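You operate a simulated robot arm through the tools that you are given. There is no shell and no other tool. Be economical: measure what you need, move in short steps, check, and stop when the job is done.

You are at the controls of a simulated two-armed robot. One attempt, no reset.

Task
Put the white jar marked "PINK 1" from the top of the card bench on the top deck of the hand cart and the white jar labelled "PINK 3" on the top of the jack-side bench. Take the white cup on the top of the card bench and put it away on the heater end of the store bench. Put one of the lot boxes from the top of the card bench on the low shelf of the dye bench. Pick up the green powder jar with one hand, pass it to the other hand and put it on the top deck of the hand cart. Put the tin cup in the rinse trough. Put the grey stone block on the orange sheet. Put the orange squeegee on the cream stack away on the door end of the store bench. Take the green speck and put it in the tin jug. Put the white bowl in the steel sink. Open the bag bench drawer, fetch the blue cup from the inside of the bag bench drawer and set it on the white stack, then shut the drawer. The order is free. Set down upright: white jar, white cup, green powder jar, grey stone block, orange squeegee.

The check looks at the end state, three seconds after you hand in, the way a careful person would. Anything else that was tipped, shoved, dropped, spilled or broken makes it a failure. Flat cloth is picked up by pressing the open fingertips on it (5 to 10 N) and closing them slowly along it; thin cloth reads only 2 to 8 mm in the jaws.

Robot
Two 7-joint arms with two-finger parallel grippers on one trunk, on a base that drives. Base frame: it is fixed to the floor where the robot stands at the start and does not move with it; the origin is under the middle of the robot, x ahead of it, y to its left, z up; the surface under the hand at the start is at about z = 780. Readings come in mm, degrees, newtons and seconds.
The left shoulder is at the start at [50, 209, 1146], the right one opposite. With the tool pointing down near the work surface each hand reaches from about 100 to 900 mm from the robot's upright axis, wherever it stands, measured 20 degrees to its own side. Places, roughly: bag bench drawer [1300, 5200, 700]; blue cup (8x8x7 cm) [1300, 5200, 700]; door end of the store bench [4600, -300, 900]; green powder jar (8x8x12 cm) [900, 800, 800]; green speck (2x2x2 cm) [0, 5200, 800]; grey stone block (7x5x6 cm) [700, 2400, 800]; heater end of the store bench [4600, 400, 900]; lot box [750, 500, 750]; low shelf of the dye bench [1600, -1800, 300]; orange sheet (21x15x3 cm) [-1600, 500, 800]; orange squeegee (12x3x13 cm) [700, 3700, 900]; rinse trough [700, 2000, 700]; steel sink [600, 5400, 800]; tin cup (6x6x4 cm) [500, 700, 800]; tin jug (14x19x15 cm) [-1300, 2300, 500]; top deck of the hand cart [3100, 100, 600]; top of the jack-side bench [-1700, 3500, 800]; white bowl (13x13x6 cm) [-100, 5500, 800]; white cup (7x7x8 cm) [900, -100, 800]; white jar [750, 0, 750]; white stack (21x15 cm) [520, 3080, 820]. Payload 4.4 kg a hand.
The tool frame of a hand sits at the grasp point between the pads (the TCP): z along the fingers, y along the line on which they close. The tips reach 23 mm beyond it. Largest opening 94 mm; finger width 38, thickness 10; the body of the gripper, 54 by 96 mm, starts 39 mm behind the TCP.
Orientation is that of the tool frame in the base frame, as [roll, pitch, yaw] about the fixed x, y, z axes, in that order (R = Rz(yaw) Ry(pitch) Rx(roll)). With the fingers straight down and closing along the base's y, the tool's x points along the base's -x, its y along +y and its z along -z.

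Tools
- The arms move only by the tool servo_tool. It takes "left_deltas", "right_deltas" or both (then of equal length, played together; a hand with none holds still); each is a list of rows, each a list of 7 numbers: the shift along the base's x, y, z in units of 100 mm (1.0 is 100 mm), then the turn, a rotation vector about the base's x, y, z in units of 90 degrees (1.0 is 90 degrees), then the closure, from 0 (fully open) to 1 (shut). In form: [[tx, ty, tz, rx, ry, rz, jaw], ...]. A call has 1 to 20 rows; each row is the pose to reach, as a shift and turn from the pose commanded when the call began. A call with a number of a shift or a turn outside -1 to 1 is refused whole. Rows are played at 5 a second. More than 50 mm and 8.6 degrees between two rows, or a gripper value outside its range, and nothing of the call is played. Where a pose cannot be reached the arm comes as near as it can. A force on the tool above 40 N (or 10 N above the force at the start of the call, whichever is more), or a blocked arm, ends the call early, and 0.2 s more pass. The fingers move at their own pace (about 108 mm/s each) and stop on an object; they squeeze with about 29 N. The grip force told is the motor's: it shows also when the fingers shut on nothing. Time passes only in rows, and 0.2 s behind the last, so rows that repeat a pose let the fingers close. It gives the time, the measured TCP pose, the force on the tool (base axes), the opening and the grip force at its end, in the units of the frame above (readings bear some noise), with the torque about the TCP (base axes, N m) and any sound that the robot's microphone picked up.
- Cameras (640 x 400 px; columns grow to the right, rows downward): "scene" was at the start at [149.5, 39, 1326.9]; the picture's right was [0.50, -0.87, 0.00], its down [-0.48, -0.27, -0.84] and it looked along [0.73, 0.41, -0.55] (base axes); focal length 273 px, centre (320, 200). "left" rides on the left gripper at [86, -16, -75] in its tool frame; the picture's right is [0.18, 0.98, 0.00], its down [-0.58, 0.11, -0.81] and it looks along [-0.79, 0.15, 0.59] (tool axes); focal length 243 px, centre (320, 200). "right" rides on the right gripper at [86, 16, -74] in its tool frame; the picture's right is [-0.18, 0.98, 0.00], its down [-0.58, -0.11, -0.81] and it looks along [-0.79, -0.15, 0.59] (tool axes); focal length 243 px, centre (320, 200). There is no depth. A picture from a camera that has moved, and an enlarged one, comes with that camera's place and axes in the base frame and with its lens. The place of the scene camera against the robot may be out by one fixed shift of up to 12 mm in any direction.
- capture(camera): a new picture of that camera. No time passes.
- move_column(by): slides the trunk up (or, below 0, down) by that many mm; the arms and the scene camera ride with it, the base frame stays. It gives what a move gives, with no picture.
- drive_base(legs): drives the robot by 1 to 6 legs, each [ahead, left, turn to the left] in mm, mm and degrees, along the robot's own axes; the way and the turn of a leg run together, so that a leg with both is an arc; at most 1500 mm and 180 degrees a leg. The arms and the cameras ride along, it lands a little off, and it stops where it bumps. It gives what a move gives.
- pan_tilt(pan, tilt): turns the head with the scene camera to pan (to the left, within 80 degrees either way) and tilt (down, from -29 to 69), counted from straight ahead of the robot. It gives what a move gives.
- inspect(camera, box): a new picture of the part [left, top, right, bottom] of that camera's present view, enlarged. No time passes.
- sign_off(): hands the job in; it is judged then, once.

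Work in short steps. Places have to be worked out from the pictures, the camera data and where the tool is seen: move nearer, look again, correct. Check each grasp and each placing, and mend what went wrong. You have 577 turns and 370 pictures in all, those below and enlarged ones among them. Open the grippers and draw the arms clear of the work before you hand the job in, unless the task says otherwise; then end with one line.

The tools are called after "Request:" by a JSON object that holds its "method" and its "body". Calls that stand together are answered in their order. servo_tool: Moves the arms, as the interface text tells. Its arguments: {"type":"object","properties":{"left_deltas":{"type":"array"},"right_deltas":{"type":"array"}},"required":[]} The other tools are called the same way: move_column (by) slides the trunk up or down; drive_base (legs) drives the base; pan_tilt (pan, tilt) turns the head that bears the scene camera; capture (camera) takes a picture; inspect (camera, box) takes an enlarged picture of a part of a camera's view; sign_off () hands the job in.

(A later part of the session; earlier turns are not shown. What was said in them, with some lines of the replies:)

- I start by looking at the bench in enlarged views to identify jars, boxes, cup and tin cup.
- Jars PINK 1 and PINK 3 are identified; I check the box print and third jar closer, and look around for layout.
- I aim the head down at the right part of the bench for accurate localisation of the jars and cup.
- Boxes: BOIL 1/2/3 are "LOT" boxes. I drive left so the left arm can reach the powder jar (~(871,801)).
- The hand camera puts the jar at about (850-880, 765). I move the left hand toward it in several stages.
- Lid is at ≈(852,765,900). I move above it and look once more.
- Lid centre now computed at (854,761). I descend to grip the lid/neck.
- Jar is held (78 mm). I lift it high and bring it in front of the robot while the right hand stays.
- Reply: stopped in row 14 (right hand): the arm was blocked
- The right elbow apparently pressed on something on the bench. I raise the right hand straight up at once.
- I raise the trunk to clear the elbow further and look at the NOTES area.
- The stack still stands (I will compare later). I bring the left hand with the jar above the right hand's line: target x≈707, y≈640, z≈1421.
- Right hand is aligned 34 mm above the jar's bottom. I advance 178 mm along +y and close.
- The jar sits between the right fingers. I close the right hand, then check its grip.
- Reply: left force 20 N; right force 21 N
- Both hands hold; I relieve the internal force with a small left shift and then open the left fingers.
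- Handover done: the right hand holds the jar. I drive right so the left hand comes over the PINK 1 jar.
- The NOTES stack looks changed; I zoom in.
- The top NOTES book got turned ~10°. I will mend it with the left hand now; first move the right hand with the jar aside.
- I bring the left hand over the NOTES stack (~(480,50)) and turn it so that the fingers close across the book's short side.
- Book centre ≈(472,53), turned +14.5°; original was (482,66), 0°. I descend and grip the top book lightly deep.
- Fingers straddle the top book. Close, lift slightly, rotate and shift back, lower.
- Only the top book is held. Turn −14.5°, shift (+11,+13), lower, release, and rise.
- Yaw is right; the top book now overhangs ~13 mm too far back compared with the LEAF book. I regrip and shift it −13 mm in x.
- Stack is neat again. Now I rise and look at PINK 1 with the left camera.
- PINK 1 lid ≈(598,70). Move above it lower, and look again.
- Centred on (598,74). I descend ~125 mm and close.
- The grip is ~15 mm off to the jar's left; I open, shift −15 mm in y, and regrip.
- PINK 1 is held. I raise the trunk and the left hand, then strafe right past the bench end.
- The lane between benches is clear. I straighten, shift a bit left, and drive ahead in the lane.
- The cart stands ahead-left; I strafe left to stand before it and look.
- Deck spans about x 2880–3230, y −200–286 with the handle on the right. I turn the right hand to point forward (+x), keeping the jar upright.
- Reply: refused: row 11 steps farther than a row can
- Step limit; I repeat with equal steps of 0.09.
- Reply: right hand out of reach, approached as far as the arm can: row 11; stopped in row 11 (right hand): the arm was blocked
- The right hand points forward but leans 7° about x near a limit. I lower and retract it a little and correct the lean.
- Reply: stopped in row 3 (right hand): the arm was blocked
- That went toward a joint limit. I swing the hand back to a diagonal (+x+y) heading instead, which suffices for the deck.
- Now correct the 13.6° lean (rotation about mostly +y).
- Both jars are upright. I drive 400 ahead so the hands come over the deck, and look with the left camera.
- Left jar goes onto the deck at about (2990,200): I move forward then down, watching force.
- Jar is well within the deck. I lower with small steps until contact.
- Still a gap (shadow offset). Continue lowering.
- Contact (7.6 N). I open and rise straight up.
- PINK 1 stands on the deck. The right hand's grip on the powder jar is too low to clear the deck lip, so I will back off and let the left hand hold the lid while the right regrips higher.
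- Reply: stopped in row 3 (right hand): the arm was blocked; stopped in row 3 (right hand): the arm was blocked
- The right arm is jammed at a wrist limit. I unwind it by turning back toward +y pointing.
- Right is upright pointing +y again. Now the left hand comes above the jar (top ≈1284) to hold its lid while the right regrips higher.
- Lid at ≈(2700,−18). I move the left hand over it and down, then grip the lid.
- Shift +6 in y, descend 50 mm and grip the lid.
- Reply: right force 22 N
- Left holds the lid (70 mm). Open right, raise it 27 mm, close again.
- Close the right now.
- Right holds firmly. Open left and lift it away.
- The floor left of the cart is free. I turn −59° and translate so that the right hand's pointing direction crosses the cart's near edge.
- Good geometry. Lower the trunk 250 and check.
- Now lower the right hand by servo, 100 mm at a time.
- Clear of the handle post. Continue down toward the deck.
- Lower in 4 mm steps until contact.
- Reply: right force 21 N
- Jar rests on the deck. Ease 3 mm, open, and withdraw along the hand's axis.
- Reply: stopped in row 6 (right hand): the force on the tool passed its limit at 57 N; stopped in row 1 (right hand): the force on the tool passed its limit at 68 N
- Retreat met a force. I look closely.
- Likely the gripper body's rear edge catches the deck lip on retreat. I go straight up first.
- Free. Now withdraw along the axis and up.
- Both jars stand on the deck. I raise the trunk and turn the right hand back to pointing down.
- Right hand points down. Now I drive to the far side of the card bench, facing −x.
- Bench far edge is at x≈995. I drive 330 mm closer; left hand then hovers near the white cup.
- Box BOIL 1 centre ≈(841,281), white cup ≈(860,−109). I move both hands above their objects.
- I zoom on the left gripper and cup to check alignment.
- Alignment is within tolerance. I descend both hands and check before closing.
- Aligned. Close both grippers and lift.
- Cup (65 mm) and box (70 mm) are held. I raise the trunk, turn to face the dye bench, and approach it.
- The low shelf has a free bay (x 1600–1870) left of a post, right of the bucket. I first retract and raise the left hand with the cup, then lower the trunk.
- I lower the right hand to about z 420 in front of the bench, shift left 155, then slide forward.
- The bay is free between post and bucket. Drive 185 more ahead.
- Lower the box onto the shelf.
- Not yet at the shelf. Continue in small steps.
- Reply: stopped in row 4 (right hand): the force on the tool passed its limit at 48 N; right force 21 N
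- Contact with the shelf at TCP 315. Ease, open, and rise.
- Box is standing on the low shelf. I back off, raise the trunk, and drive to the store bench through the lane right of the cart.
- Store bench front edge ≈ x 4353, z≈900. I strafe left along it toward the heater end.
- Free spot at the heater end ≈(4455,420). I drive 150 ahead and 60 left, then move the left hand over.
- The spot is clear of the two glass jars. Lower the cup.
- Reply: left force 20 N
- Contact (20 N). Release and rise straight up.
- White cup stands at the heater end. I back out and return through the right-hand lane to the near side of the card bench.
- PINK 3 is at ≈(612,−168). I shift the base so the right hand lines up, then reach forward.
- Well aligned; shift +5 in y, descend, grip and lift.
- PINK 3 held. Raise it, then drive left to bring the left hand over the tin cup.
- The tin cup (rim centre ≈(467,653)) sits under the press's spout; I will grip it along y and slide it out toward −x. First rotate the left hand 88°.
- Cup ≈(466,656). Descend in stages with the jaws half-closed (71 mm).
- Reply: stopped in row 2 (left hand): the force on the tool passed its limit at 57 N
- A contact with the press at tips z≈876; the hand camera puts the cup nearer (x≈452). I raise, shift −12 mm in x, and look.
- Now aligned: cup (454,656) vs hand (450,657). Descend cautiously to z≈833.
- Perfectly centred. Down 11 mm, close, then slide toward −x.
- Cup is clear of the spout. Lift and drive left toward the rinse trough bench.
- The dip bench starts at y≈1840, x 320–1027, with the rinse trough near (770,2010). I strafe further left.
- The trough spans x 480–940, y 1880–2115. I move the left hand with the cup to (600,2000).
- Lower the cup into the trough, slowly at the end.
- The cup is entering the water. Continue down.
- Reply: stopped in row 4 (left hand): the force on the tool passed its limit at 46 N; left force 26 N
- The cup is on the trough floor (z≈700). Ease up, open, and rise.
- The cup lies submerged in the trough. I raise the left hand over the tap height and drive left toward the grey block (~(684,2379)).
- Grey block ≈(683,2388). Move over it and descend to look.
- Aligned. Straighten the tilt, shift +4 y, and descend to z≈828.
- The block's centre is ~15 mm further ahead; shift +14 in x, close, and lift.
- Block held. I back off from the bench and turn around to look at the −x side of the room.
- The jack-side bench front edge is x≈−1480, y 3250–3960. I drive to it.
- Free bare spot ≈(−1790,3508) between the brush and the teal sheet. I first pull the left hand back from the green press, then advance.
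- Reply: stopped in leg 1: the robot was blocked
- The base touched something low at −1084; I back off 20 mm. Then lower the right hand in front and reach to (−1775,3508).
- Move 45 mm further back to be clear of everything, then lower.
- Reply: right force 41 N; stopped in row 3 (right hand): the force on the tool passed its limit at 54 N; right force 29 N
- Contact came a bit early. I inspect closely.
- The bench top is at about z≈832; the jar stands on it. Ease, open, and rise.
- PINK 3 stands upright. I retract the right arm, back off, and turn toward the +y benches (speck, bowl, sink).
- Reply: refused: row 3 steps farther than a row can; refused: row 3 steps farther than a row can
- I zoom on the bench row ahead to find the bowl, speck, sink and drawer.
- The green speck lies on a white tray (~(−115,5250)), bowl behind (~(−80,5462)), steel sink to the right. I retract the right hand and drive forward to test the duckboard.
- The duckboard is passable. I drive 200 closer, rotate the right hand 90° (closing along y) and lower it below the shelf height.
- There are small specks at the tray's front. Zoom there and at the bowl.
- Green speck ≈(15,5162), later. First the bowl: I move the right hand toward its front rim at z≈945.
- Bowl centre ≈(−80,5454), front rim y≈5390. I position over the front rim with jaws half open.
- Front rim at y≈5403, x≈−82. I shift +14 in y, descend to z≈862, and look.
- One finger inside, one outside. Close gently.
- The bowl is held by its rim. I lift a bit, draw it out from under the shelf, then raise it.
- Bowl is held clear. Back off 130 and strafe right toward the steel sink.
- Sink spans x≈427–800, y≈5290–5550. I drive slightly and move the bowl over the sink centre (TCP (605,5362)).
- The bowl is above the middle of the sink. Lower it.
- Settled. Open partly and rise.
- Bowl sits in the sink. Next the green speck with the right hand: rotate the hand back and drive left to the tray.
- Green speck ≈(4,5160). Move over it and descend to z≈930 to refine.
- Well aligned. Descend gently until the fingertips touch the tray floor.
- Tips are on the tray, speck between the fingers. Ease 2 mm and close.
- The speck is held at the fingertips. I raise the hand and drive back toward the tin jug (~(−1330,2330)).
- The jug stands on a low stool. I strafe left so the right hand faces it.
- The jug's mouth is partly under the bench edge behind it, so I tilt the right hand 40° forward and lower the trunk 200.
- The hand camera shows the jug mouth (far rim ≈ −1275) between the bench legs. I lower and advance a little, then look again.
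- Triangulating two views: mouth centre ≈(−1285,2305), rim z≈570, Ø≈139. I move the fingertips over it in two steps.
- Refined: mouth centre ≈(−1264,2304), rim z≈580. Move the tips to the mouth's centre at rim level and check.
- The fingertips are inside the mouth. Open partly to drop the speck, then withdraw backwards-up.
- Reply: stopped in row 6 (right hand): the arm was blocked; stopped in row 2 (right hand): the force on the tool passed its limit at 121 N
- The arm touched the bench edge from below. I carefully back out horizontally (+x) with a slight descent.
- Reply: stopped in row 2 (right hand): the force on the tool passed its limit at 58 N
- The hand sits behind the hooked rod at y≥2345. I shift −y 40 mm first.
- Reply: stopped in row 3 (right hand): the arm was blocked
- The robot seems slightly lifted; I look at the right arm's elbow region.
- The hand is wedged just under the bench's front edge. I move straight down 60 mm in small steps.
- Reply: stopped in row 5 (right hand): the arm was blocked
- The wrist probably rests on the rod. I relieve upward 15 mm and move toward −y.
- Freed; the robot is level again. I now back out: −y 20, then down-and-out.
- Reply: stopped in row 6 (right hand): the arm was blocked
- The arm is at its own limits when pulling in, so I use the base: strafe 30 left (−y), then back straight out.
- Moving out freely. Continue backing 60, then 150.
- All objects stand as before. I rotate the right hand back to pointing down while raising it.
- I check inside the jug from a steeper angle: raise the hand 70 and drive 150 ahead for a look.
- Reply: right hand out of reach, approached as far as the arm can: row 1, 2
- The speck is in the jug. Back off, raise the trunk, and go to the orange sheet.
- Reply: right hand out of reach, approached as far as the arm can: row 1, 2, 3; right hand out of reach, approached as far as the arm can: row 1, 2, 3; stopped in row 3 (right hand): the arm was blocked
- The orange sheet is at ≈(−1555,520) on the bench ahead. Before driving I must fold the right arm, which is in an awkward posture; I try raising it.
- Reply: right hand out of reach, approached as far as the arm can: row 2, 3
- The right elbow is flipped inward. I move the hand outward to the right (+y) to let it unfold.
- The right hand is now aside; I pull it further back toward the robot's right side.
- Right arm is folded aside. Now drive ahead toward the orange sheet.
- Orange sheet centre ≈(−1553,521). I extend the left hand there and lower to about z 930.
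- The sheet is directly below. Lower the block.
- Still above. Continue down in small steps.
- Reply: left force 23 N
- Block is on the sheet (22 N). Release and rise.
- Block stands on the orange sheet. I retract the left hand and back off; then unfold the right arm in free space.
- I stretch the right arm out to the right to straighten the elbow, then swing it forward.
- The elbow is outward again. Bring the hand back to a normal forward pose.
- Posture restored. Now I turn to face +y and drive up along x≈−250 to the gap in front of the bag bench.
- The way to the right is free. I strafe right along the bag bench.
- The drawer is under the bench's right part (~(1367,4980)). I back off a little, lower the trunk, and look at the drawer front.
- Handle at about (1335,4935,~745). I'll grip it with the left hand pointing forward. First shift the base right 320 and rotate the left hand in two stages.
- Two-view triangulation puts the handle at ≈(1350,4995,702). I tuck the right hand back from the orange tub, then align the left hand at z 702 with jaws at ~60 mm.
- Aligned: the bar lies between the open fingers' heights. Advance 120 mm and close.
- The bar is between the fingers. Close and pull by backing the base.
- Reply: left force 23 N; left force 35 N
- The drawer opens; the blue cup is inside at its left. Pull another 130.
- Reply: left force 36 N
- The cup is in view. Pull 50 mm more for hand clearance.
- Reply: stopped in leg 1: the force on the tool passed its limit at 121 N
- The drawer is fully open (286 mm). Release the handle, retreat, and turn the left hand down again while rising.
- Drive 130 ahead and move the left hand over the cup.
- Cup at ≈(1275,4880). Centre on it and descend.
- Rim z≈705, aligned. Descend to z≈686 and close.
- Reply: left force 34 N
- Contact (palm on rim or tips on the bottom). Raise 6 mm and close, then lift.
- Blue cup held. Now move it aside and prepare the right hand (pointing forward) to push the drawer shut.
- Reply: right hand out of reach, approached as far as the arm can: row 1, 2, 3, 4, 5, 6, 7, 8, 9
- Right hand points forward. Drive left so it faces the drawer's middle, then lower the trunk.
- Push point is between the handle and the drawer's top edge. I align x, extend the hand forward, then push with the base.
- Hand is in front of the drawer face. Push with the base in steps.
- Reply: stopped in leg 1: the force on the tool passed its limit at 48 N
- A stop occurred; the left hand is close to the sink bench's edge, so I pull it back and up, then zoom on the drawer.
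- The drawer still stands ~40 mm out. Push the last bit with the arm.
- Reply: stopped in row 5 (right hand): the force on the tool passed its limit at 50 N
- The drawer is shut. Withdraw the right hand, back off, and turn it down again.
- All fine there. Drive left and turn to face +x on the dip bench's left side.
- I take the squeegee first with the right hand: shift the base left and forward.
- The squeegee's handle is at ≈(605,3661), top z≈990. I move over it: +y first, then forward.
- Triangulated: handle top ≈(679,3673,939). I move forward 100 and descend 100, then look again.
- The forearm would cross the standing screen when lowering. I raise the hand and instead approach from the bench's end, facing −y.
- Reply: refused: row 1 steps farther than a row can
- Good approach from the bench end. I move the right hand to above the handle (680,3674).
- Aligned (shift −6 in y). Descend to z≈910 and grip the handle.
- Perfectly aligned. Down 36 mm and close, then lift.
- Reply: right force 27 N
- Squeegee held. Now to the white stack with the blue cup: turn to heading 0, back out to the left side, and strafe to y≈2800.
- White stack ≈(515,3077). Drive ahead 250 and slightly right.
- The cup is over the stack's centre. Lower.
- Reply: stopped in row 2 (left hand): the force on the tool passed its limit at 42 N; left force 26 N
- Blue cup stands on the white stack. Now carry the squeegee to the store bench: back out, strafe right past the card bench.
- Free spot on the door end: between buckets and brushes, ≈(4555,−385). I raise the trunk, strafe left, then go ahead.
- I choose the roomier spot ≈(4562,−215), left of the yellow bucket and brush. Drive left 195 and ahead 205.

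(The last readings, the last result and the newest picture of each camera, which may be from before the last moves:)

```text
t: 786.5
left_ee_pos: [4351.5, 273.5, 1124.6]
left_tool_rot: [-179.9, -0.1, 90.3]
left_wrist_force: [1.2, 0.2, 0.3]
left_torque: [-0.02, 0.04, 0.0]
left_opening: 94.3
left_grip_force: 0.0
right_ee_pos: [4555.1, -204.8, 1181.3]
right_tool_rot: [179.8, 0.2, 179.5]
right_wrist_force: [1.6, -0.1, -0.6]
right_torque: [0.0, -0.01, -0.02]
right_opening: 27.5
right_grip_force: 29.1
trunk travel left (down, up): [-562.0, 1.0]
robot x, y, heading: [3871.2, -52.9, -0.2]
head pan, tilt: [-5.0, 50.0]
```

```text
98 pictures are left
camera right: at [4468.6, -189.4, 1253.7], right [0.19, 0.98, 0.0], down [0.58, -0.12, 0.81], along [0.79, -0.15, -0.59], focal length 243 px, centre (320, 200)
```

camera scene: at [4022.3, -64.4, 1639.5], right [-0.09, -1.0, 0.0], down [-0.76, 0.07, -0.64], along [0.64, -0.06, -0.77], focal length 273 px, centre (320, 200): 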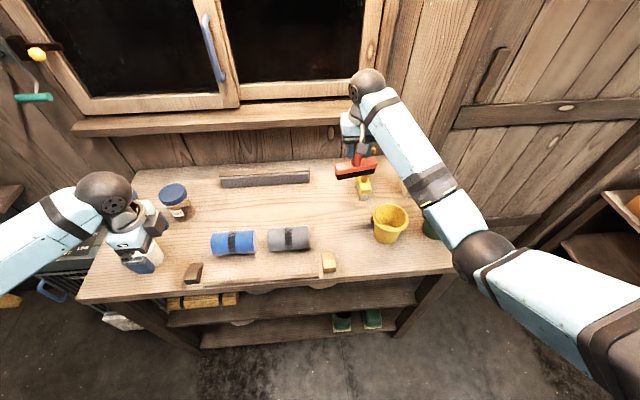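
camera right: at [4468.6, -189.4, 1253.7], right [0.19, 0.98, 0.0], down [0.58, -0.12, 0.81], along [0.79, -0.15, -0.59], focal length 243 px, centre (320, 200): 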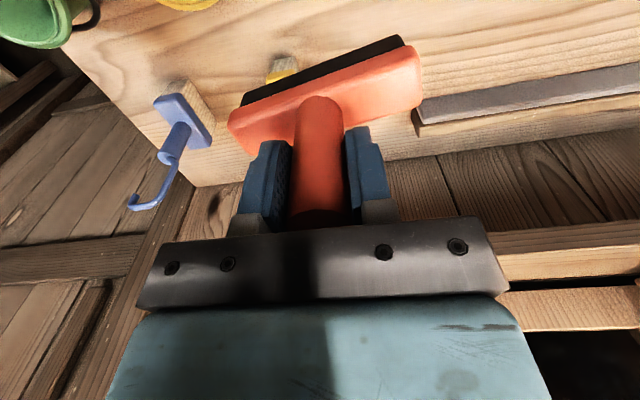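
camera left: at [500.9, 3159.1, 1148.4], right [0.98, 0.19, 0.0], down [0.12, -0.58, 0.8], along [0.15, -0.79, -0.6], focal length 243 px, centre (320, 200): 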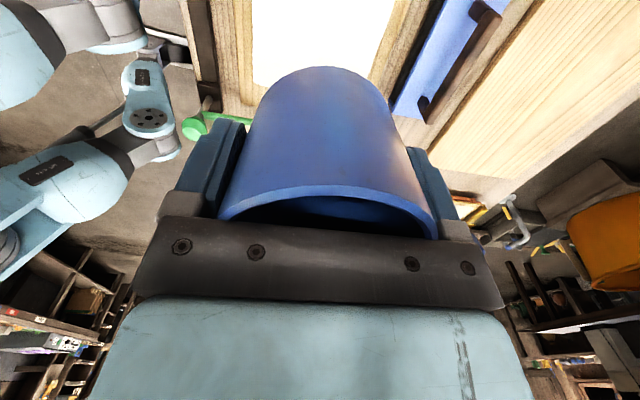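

The yellow brush is close behind; I shift to (4535,−165) and lower.

Request:
{"method": "servo_tool", "body": {"right_deltas": [[-0.2, 0.35, 0, 0, 0, 0, 1], [-0.2, 0.4, -0.4, 0, 0, 0, 1], [-0.2, 0.4, -0.8, 0, 0, 0, 1], [-0.2, 0.4, -1, 0, 0, 0, 1]]}}

Request:
{"method": "servo_tool", "body": {"right_deltas": [[0, 0, -0.3, 0, 0, 0, 1], [0, 0, -0.6, 0, 0, 0, 1]]}}

Request:
{"method": "capture", "body": {"camera": "scene"}}

Request:
{"method": "capture", "body": {"camera": "right"}}

```text
t: 787.5
left_ee_pos: [4350.1, 273.7, 1123.4]
left_tool_rot: [-180.0, -0.2, 90.4]
left_wrist_force: [-0.5, 0.5, 0.4]
left_torque: [0.0, -0.02, 0.02]
left_opening: 94.0
left_grip_force: 0.1
right_ee_pos: [4534.2, -166.7, 1083.2]
right_tool_rot: [179.8, 0.2, 179.5]
right_wrist_force: [0.6, 0.6, -1.4]
right_torque: [-0.03, 0.0, -0.02]
right_opening: 27.3
right_grip_force: 28.7
trunk travel left (down, up): [-562.0, 1.0]
robot x, y, heading: [3872.2, -52.3, -0.2]
head pan, tilt: [-5.0, 50.0]
```

```text
t: 788.1
left_ee_pos: [4351.3, 274.7, 1125.0]
left_tool_rot: [-180.0, -0.1, 90.3]
left_wrist_force: [0.4, 0.1, 0.5]
left_torque: [0.0, 0.02, -0.02]
left_opening: 94.1
left_grip_force: 0.0
right_ee_pos: [4533.3, -163.9, 1020.7]
right_tool_rot: [179.9, 0.3, 179.5]
right_wrist_force: [-0.2, -1.0, -1.2]
right_torque: [0.01, 0.0, 0.02]
right_opening: 27.8
right_grip_force: 29.1
trunk travel left (down, up): [-562.0, 1.0]
robot x, y, heading: [3867.4, -52.6, 0.1]
head pan, tilt: [-5.0, 50.0]
```

```text
97 pictures are left
camera scene: at [4021.5, -64.3, 1639.6], right [-0.09, -1.0, 0.0], down [-0.76, 0.07, -0.64], along [0.64, -0.06, -0.77], focal length 273 px, centre (320, 200)
```

scene: 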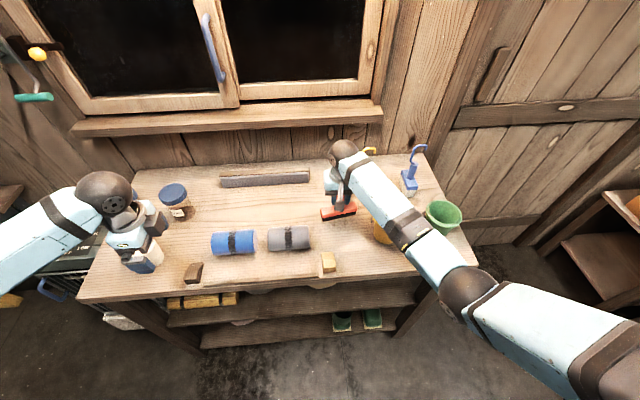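

```text
96 pictures are left
camera right: at [4446.4, -147.8, 1093.3], right [0.19, 0.98, 0.0], down [0.58, -0.12, 0.81], along [0.79, -0.15, -0.59], focal length 243 px, centre (320, 200)
```

right: 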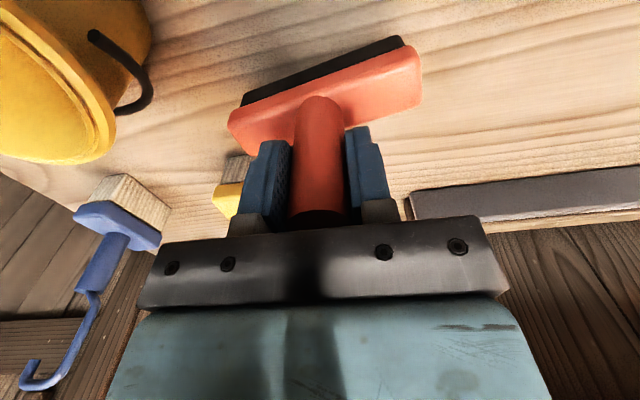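

Clear all around. Lower slowly to contact.

Request:
{"method": "servo_tool", "body": {"right_deltas": [[0, 0, -0.08, 0, 0, 0, 1], [0, 0, -0.15, 0, 0, 0, 1], [0, 0, -0.2, 0, 0, 0, 1], [0, 0, -0.25, 0, 0, 0, 1], [0, 0, -0.3, 0, 0, 0, 1]]}}

Request:
{"method": "inspect", "body": {"camera": "scene", "box": [260, 130, 460, 270]}}

```text
t: 789.3
left_ee_pos: [4350.0, 274.8, 1124.5]
left_tool_rot: [179.9, -0.2, 90.3]
left_wrist_force: [0.3, -0.1, 0.2]
left_torque: [-0.01, -0.01, 0.01]
left_opening: 93.8
left_grip_force: 0.1
right_ee_pos: [4534.3, -165.0, 991.8]
right_tool_rot: [179.9, 0.2, 179.5]
right_wrist_force: [-1.0, 0.0, -1.0]
right_torque: [0.0, 0.01, -0.01]
right_opening: 27.8
right_grip_force: 29.3
trunk travel left (down, up): [-562.0, 1.0]
robot x, y, heading: [3870.2, -50.3, 0.0]
head pan, tilt: [-5.0, 50.0]
```

```text
2.86 times, centred on (360, 200) of scene
camera zoom: at [4021.3, -64.3, 1639.6], right [-0.09, -1.0, 0.0], down [-0.76, 0.07, -0.64], along [0.64, -0.06, -0.77], focal length 781 px, centre (206, 200)
```

zoom: 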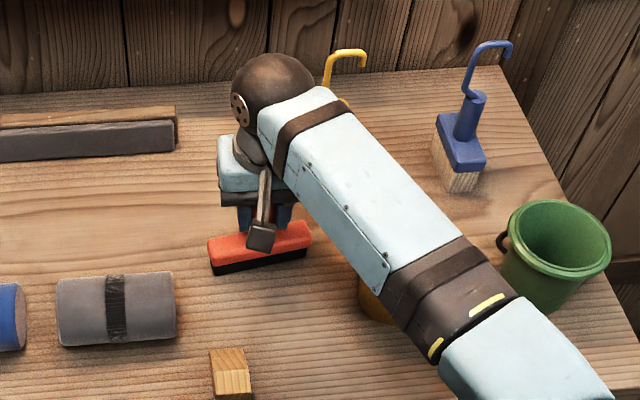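

Request:
{"method": "servo_tool", "body": {"right_deltas": [[0, 0, -0.05, 0, 0, 0, 1], [0, 0, -0.1, 0, 0, 0, 1], [0, 0, -0.15, 0, 0, 0, 1], [0, 0, -0.2, 0, 0, 0, 1]]}}

Request:
{"method": "capture", "body": {"camera": "right"}}

```text
t: 790.0
left_ee_pos: [4350.2, 274.7, 1124.7]
left_tool_rot: [179.9, -0.1, 90.3]
left_wrist_force: [-1.2, -0.7, -0.2]
left_torque: [0.03, 0.03, 0.01]
left_opening: 94.0
left_grip_force: 0.1
right_ee_pos: [4538.0, -165.2, 989.5]
right_tool_rot: [179.6, 0.9, 179.6]
right_wrist_force: [-8.6, 0.2, 23.4]
right_torque: [-0.57, 0.79, -0.14]
right_opening: 27.8
right_grip_force: 29.1
trunk travel left (down, up): [-562.0, 1.0]
robot x, y, heading: [3871.8, -53.0, 0.1]
head pan, tilt: [-5.0, 50.0]
stopped in row 3 (right hand): the force on the tool passed its limit at 44 N (the readings are from after the stop); the commanded pose is now the measured one
```

```text
94 pictures are left
camera right: at [4449.4, -149.5, 1060.7], right [0.19, 0.98, 0.01], down [0.57, -0.12, 0.82], along [0.8, -0.15, -0.58], focal length 243 px, centre (320, 200)
```

right: 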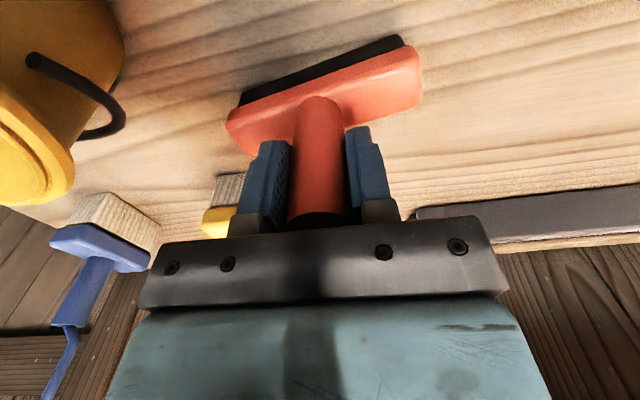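

Contact. Ease slightly, then open slowly and rise straight.

Request:
{"method": "servo_tool", "body": {"right_deltas": [[-0.03, 0, 0.02, 0, 0, 0, 1], [-0.03, 0, 0.02, 0, 0, 0, 1]]}}

Request:
{"method": "servo_tool", "body": {"right_deltas": [[0, 0, 0, 0, 0, 0, 0.68], [0, 0, 0, 0, 0, 0, 0.6], [0, 0, 0, 0, 0, 0, 0.4], [0, 0, 0, 0, 0, 0, 0], [0, 0, 0, 0, 0, 0, 0], [0, 0, 0.3, 0, 0, 0, 0], [0, 0, 0.7, 0, 0, 0, 0], [0, 0, 1, 0, 0, 0, 0]]}}

Request:
{"method": "capture", "body": {"camera": "right"}}

Request:
{"method": "inspect", "body": {"camera": "scene", "box": [260, 130, 460, 270]}}

```text
t: 790.6
left_ee_pos: [4350.3, 274.0, 1125.0]
left_tool_rot: [179.9, -0.2, 90.4]
left_wrist_force: [-1.1, -0.6, 0.1]
left_torque: [-0.01, 0.02, 0.0]
left_opening: 93.8
left_grip_force: 0.0
right_ee_pos: [4533.8, -165.8, 989.5]
right_tool_rot: [179.7, 1.0, 179.7]
right_wrist_force: [7.0, 1.2, 17.3]
right_torque: [-0.42, -0.66, 0.18]
right_opening: 27.6
right_grip_force: 28.6
trunk travel left (down, up): [-562.0, 1.0]
robot x, y, heading: [3870.0, -56.6, -0.2]
head pan, tilt: [-5.0, 50.0]
```

```text
t: 792.4
left_ee_pos: [4351.4, 274.9, 1125.0]
left_tool_rot: [-180.0, -0.3, 90.3]
left_wrist_force: [0.5, 0.0, 0.5]
left_torque: [-0.01, 0.03, 0.0]
left_opening: 94.0
left_grip_force: 0.0
right_ee_pos: [4534.3, -167.0, 1085.9]
right_tool_rot: [179.7, 0.6, 179.6]
right_wrist_force: [-0.8, 0.0, -0.8]
right_torque: [-0.03, 0.02, -0.02]
right_opening: 94.1
right_grip_force: 0.0
trunk travel left (down, up): [-562.0, 1.0]
robot x, y, heading: [3871.0, -54.7, 0.0]
head pan, tilt: [-5.0, 50.0]
```

```text
93 pictures are left
camera right: at [4447.2, -150.7, 1157.2], right [0.19, 0.98, 0.01], down [0.57, -0.12, 0.81], along [0.8, -0.15, -0.58], focal length 243 px, centre (320, 200)
```

right: 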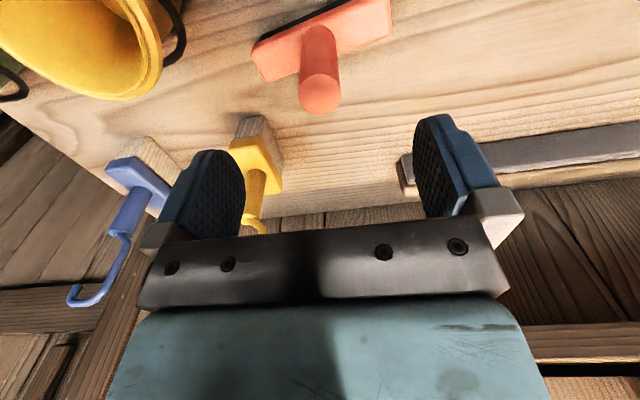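

```text
2.86 times, centred on (360, 200) of scene
camera zoom: at [4021.5, -64.3, 1639.5], right [-0.09, -1.0, 0.0], down [-0.76, 0.07, -0.64], along [0.64, -0.06, -0.77], focal length 781 px, centre (206, 200)
```

zoom: 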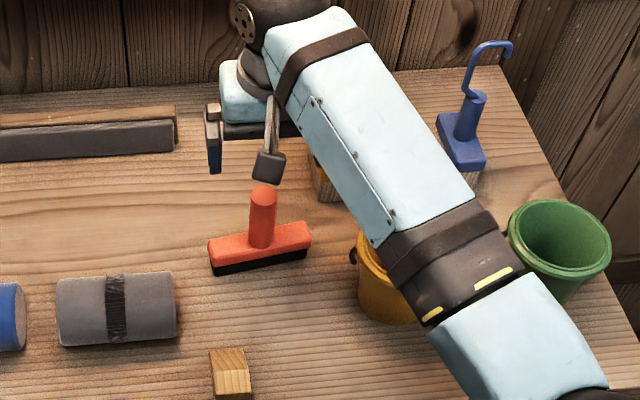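

It stands upright. To be safely within the door end I regrip it and shift it 45 mm toward −y.

Request:
{"method": "servo_tool", "body": {"right_deltas": [[0, 0.01, -0.4, 0, -0.005, 0, 0], [0, 0.01, -0.8, 0, -0.005, 0, 0], [0, 0.01, -0.95, 0, -0.005, 0, 0], [0, 0.01, -0.95, 0, -0.005, 0, 0.5], [0, 0.01, -0.95, 0, -0.005, 0, 1], [0, 0.01, -0.95, 0, -0.005, 0, 1], [0, 0.01, -0.95, 0, -0.005, 0, 1]]}}

Request:
{"method": "servo_tool", "body": {"right_deltas": [[0, 0, 0.1, 0, 0, 0, 1], [0, 0, 0.2, 0, 0, 0, 1], [0, -0.25, 0.2, 0, 0, 0, 1], [0, -0.47, 0.2, 0, 0, 0, 1], [0, -0.47, 0.1, 0, 0, 0, 1], [0, -0.47, 0.02, 0, 0, 0, 1]]}}

Request:
{"method": "capture", "body": {"camera": "right"}}

```text
t: 794.0
left_ee_pos: [4351.3, 274.3, 1125.0]
left_tool_rot: [-180.0, -0.2, 90.2]
left_wrist_force: [-0.4, -0.3, -0.3]
left_torque: [0.0, 0.0, 0.03]
left_opening: 93.9
left_grip_force: 0.0
right_ee_pos: [4534.8, -166.5, 992.4]
right_tool_rot: [179.6, 1.2, 179.5]
right_wrist_force: [-0.5, 0.4, 0.6]
right_torque: [-0.07, 0.04, -0.04]
right_opening: 27.7
right_grip_force: 28.5
trunk travel left (down, up): [-562.0, 1.0]
robot x, y, heading: [3870.1, -54.2, 0.1]
head pan, tilt: [-5.0, 50.0]
```

```text
t: 795.4
left_ee_pos: [4351.9, 273.6, 1124.9]
left_tool_rot: [-179.9, -0.3, 90.3]
left_wrist_force: [-0.8, 0.0, -0.2]
left_torque: [0.02, 0.02, -0.04]
left_opening: 93.8
left_grip_force: 0.0
right_ee_pos: [4535.0, -212.5, 993.6]
right_tool_rot: [179.7, 1.2, 179.5]
right_wrist_force: [-0.8, 0.3, -2.0]
right_torque: [-0.03, 0.02, -0.01]
right_opening: 27.4
right_grip_force: 29.2
trunk travel left (down, up): [-562.0, 1.0]
robot x, y, heading: [3874.3, -55.5, -0.2]
head pan, tilt: [-5.0, 50.0]
```

```text
91 pictures are left
camera right: at [4446.0, -196.4, 1064.5], right [0.19, 0.98, 0.01], down [0.56, -0.12, 0.82], along [0.8, -0.15, -0.58], focal length 243 px, centre (320, 200)
```

right: 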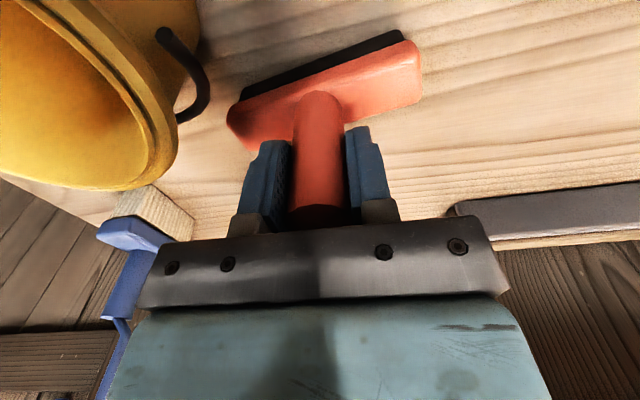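

Lower the last millimetres, release, and rise.

Request:
{"method": "servo_tool", "body": {"right_deltas": [[0, 0, -0.03, 0, 0, 0, 1], [0, 0, -0.05, 0, 0, 0, 1]]}}

Request:
{"method": "servo_tool", "body": {"right_deltas": [[0, 0, 0, 0, 0, 0, 0.68], [0, 0, 0, 0, 0, 0, 0.6], [0, 0, 0, 0, 0, 0, 0.45], [0, 0, 0, 0, 0, 0, 0.45], [0, 0, 0.3, 0, 0, 0, 0.45], [0, 0, 0.7, 0, 0, 0, 0.45], [0, 0, 1, 0, 0, 0, 0.45]]}}

Request:
{"method": "servo_tool", "body": {"right_deltas": [[0, 0, 0.4, 0, 0, 0, 0.45], [-0.3, 0, 0.7, 0, 0, 0, 0.45], [-0.7, 0, 0.8, 0, 0, 0, 0.45]]}}

Request:
{"method": "capture", "body": {"camera": "right"}}

Request:
{"method": "inspect", "body": {"camera": "scene", "box": [260, 130, 460, 270]}}

```text
t: 796.0
left_ee_pos: [4348.6, 274.5, 1125.1]
left_tool_rot: [179.9, -0.2, 90.1]
left_wrist_force: [-0.2, -0.1, -0.6]
left_torque: [-0.02, 0.03, 0.0]
left_opening: 93.9
left_grip_force: 0.0
right_ee_pos: [4533.2, -212.2, 991.9]
right_tool_rot: [179.8, 1.4, 179.5]
right_wrist_force: [-1.9, -0.6, 13.3]
right_torque: [-0.41, 0.27, 0.0]
right_opening: 27.6
right_grip_force: 29.2
trunk travel left (down, up): [-562.0, 1.0]
robot x, y, heading: [3871.9, -53.7, -0.1]
head pan, tilt: [-5.0, 50.0]
```

```text
t: 797.6
left_ee_pos: [4350.6, 275.6, 1124.2]
left_tool_rot: [180.0, -0.2, 90.2]
left_wrist_force: [-0.4, -0.7, -0.3]
left_torque: [0.02, -0.02, -0.01]
left_opening: 93.9
left_grip_force: 0.1
right_ee_pos: [4536.2, -213.7, 1088.2]
right_tool_rot: [179.8, 1.2, 179.6]
right_wrist_force: [-0.3, -0.6, -1.0]
right_torque: [0.02, -0.01, -0.02]
right_opening: 51.9
right_grip_force: 0.0
trunk travel left (down, up): [-562.0, 1.0]
robot x, y, heading: [3870.2, -52.4, -0.2]
head pan, tilt: [-5.0, 50.0]
```

```text
t: 798.4
left_ee_pos: [4350.3, 273.7, 1125.4]
left_tool_rot: [179.9, -0.3, 90.2]
left_wrist_force: [-0.2, 0.3, 0.3]
left_torque: [-0.01, 0.0, -0.03]
left_opening: 94.0
left_grip_force: 0.1
right_ee_pos: [4463.5, -216.6, 1168.0]
right_tool_rot: [179.6, 1.2, 179.7]
right_wrist_force: [-0.3, 0.1, 1.0]
right_torque: [0.02, 0.0, -0.01]
right_opening: 51.9
right_grip_force: 0.1
trunk travel left (down, up): [-562.0, 1.0]
robot x, y, heading: [3874.2, -53.8, -0.0]
head pan, tilt: [-5.0, 50.0]
```

```text
90 pictures are left
camera right: at [4375.5, -201.3, 1239.4], right [0.19, 0.98, 0.01], down [0.56, -0.12, 0.82], along [0.8, -0.15, -0.58], focal length 243 px, centre (320, 200)
```

right: 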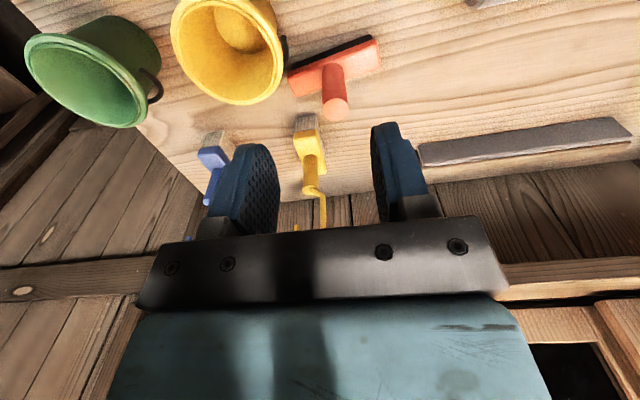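

```text
2.86 times, centred on (360, 200) of scene
camera zoom: at [4019.4, -65.9, 1639.8], right [-0.09, -1.0, 0.0], down [-0.76, 0.07, -0.64], along [0.64, -0.06, -0.77], focal length 781 px, centre (206, 200)
```

zoom: 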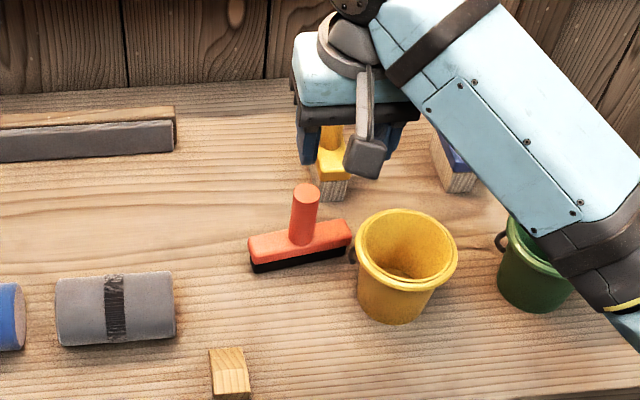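

Squeegee stands upright at the door end. I back out and take a check look at the cart and card bench.

Request:
{"method": "drive_base", "body": {"legs": [[-150, 0, 0], [0, -720, 0], [-1200, 0, 0]]}}

Request:
{"method": "pan_tilt", "body": {"pan": 45, "tilt": 35}}

Request:
{"method": "capture", "body": {"camera": "scene"}}

```text
t: 812.0
left_ee_pos: [2987.8, -431.6, 1123.6]
left_tool_rot: [179.9, -0.2, 88.2]
left_wrist_force: [-0.3, 0.1, 0.8]
left_torque: [0.03, 0.01, -0.03]
left_opening: 94.1
left_grip_force: 0.1
right_ee_pos: [3085.3, -926.8, 1167.1]
right_tool_rot: [179.6, 1.2, 177.4]
right_wrist_force: [0.3, 0.2, -0.7]
right_torque: [-0.01, -0.01, -0.01]
right_opening: 51.8
right_grip_force: 0.2
trunk travel left (down, up): [-562.0, 1.0]
robot x, y, heading: [2494.7, -740.8, -2.2]
head pan, tilt: [-5.0, 50.0]
```

```text
t: 813.1
left_ee_pos: [2987.8, -431.5, 1123.5]
left_tool_rot: [-179.9, -0.2, 88.3]
left_wrist_force: [1.1, 0.1, 0.2]
left_torque: [-0.03, -0.03, -0.02]
left_opening: 94.1
left_grip_force: 0.0
right_ee_pos: [3085.2, -927.6, 1167.2]
right_tool_rot: [179.7, 1.2, 177.6]
right_wrist_force: [-0.6, -0.4, 0.6]
right_torque: [0.0, -0.03, 0.0]
right_opening: 51.7
right_grip_force: 0.1
trunk travel left (down, up): [-562.0, 1.0]
robot x, y, heading: [2495.5, -739.6, -2.2]
head pan, tilt: [45.0, 35.0]
```

```text
88 pictures are left
camera scene: at [2635.1, -689.2, 1661.3], right [0.68, -0.73, 0.0], down [-0.42, -0.39, -0.82], along [0.6, 0.56, -0.57], focal length 273 px, centre (320, 200)
```

scene: 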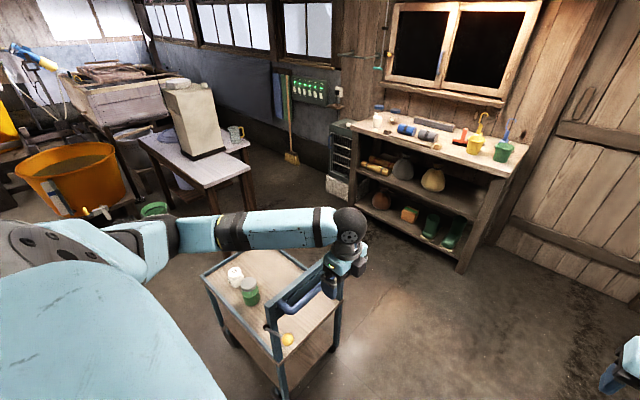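

Cart and store bench look right. One last check of the card bench from the lane.

Request:
{"method": "drive_base", "body": {"legs": [[-1100, 0, 2.2], [-800, 0, 0]]}}

Request:
{"method": "pan_tilt", "body": {"pan": 55, "tilt": 40}}

Request:
{"method": "capture", "body": {"camera": "scene"}}

```text
t: 822.6
left_ee_pos: [1086.0, -406.5, 1124.7]
left_tool_rot: [-179.9, -0.2, 90.7]
left_wrist_force: [-0.5, -0.1, 0.5]
left_torque: [0.02, 0.0, 0.01]
left_opening: 94.0
left_grip_force: 0.0
right_ee_pos: [1204.3, -897.5, 1168.0]
right_tool_rot: [179.7, 1.2, -180.0]
right_wrist_force: [0.3, 0.4, -0.8]
right_torque: [0.01, -0.03, 0.03]
right_opening: 51.7
right_grip_force: 0.0
trunk travel left (down, up): [-562.0, 1.0]
robot x, y, heading: [608.0, -741.4, 0.2]
head pan, tilt: [45.0, 35.0]
```

```text
t: 823.3
left_ee_pos: [1084.4, -406.5, 1124.0]
left_tool_rot: [180.0, -0.2, 90.8]
left_wrist_force: [-0.5, 0.3, 0.0]
left_torque: [0.0, 0.03, 0.03]
left_opening: 94.3
left_grip_force: 0.0
right_ee_pos: [1201.9, -897.7, 1168.9]
right_tool_rot: [179.7, 1.2, -180.0]
right_wrist_force: [-0.5, 0.2, -0.1]
right_torque: [0.04, 0.02, 0.01]
right_opening: 51.7
right_grip_force: 0.1
trunk travel left (down, up): [-562.0, 1.0]
robot x, y, heading: [609.8, -736.5, 0.2]
head pan, tilt: [55.0, 40.0]
```

```text
87 pictures are left
camera scene: at [729.0, -672.2, 1653.8], right [0.82, -0.57, 0.0], down [-0.37, -0.53, -0.77], along [0.44, 0.63, -0.64], focal length 273 px, centre (320, 200)
```

scene: 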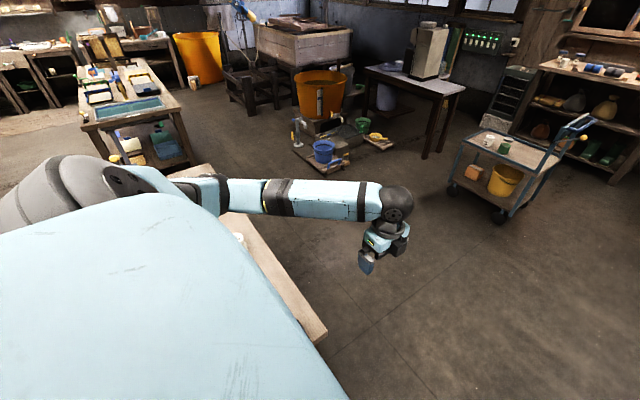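

Request:
{"method": "drive_base", "body": {"legs": [[-720, 0, 0], [0, 780, 0]]}}

Request:
{"method": "pan_tilt", "body": {"pan": 0, "tilt": 45}}

Request:
{"method": "capture", "body": {"camera": "scene"}}

```text
t: 834.3
left_ee_pos: [379.6, 378.5, 1123.9]
left_tool_rot: [179.9, -0.2, 89.6]
left_wrist_force: [-1.0, -0.3, -0.7]
left_torque: [0.02, -0.02, 0.02]
left_opening: 94.2
left_grip_force: 0.0
right_ee_pos: [488.4, -113.8, 1167.9]
right_tool_rot: [179.7, 1.3, 178.9]
right_wrist_force: [-0.8, 0.0, 0.3]
right_torque: [0.0, 0.02, -0.01]
right_opening: 51.8
right_grip_force: 0.1
trunk travel left (down, up): [-562.0, 1.0]
robot x, y, heading: [-107.0, 56.0, -0.9]
head pan, tilt: [55.0, 40.0]
```

```text
t: 835.5
left_ee_pos: [379.9, 378.6, 1125.5]
left_tool_rot: [179.9, -0.2, 89.6]
left_wrist_force: [0.0, 0.4, 0.5]
left_torque: [-0.02, 0.02, -0.02]
left_opening: 94.0
left_grip_force: 0.1
right_ee_pos: [488.7, -114.4, 1168.5]
right_tool_rot: [179.7, 1.1, 179.0]
right_wrist_force: [-1.0, 0.2, 0.1]
right_torque: [0.03, 0.03, 0.02]
right_opening: 51.3
right_grip_force: 0.1
trunk travel left (down, up): [-562.0, 1.0]
robot x, y, heading: [-102.9, 54.3, -1.0]
head pan, tilt: [0.0, 45.0]
```

```text
86 pictures are left
camera scene: at [50.5, 50.4, 1646.5], right [-0.01, -1.0, 0.0], down [-0.71, 0.01, -0.71], along [0.71, -0.01, -0.71], focal length 273 px, centre (320, 200)
```

scene: 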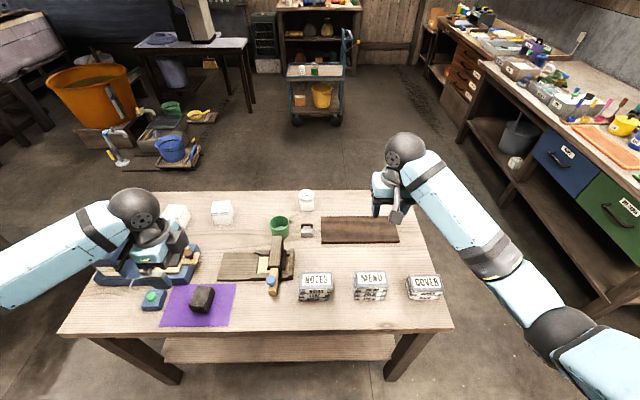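

Everything is in order. I back away so both open hands are clear of the bench, then hand in.

Request:
{"method": "drive_base", "body": {"legs": [[-400, 0, 0]]}}

Request:
{"method": "servo_tool", "body": {"right_deltas": [[0, 0, 0, 0, 0, 0, 0], [0, 0, 0, 0, 0, 0, 0]]}}

```text
t: 838.0
left_ee_pos: [-16.4, 383.9, 1124.5]
left_tool_rot: [179.9, -0.2, 89.5]
left_wrist_force: [-0.5, 0.3, -0.1]
left_torque: [-0.03, 0.03, -0.04]
left_opening: 94.0
left_grip_force: 0.2
right_ee_pos: [91.4, -108.8, 1167.0]
right_tool_rot: [179.8, 1.1, 178.7]
right_wrist_force: [-0.3, -0.4, -0.1]
right_torque: [0.03, -0.01, 0.01]
right_opening: 51.9
right_grip_force: 0.0
trunk travel left (down, up): [-562.0, 1.0]
robot x, y, heading: [-503.4, 64.2, -0.8]
head pan, tilt: [0.0, 45.0]
```

```text
t: 838.6
left_ee_pos: [-16.8, 383.6, 1124.7]
left_tool_rot: [180.0, -0.2, 89.5]
left_wrist_force: [-0.5, 1.5, -0.4]
left_torque: [-0.02, -0.03, -0.04]
left_opening: 93.9
left_grip_force: 0.0
right_ee_pos: [89.7, -109.4, 1167.7]
right_tool_rot: [179.8, 1.2, 178.7]
right_wrist_force: [-0.1, -0.2, 0.1]
right_torque: [-0.01, 0.0, -0.01]
right_opening: 94.0
right_grip_force: 0.1
trunk travel left (down, up): [-562.0, 1.0]
robot x, y, heading: [-500.1, 62.0, -1.1]
head pan, tilt: [0.0, 45.0]
```

All items are placed, grippers open and arms clear; I hand in.

Request:
{"method": "sign_off", "body": {}}

```text
The job is handed in.
```

I put all the items in their places, passed the green powder jar from the left hand to the right, shut the drawer and handed the job in. On the way I knocked the top "NOTES" book and put it back, and I twice caught the right hand on a bench edge or rod without seeing anything move.
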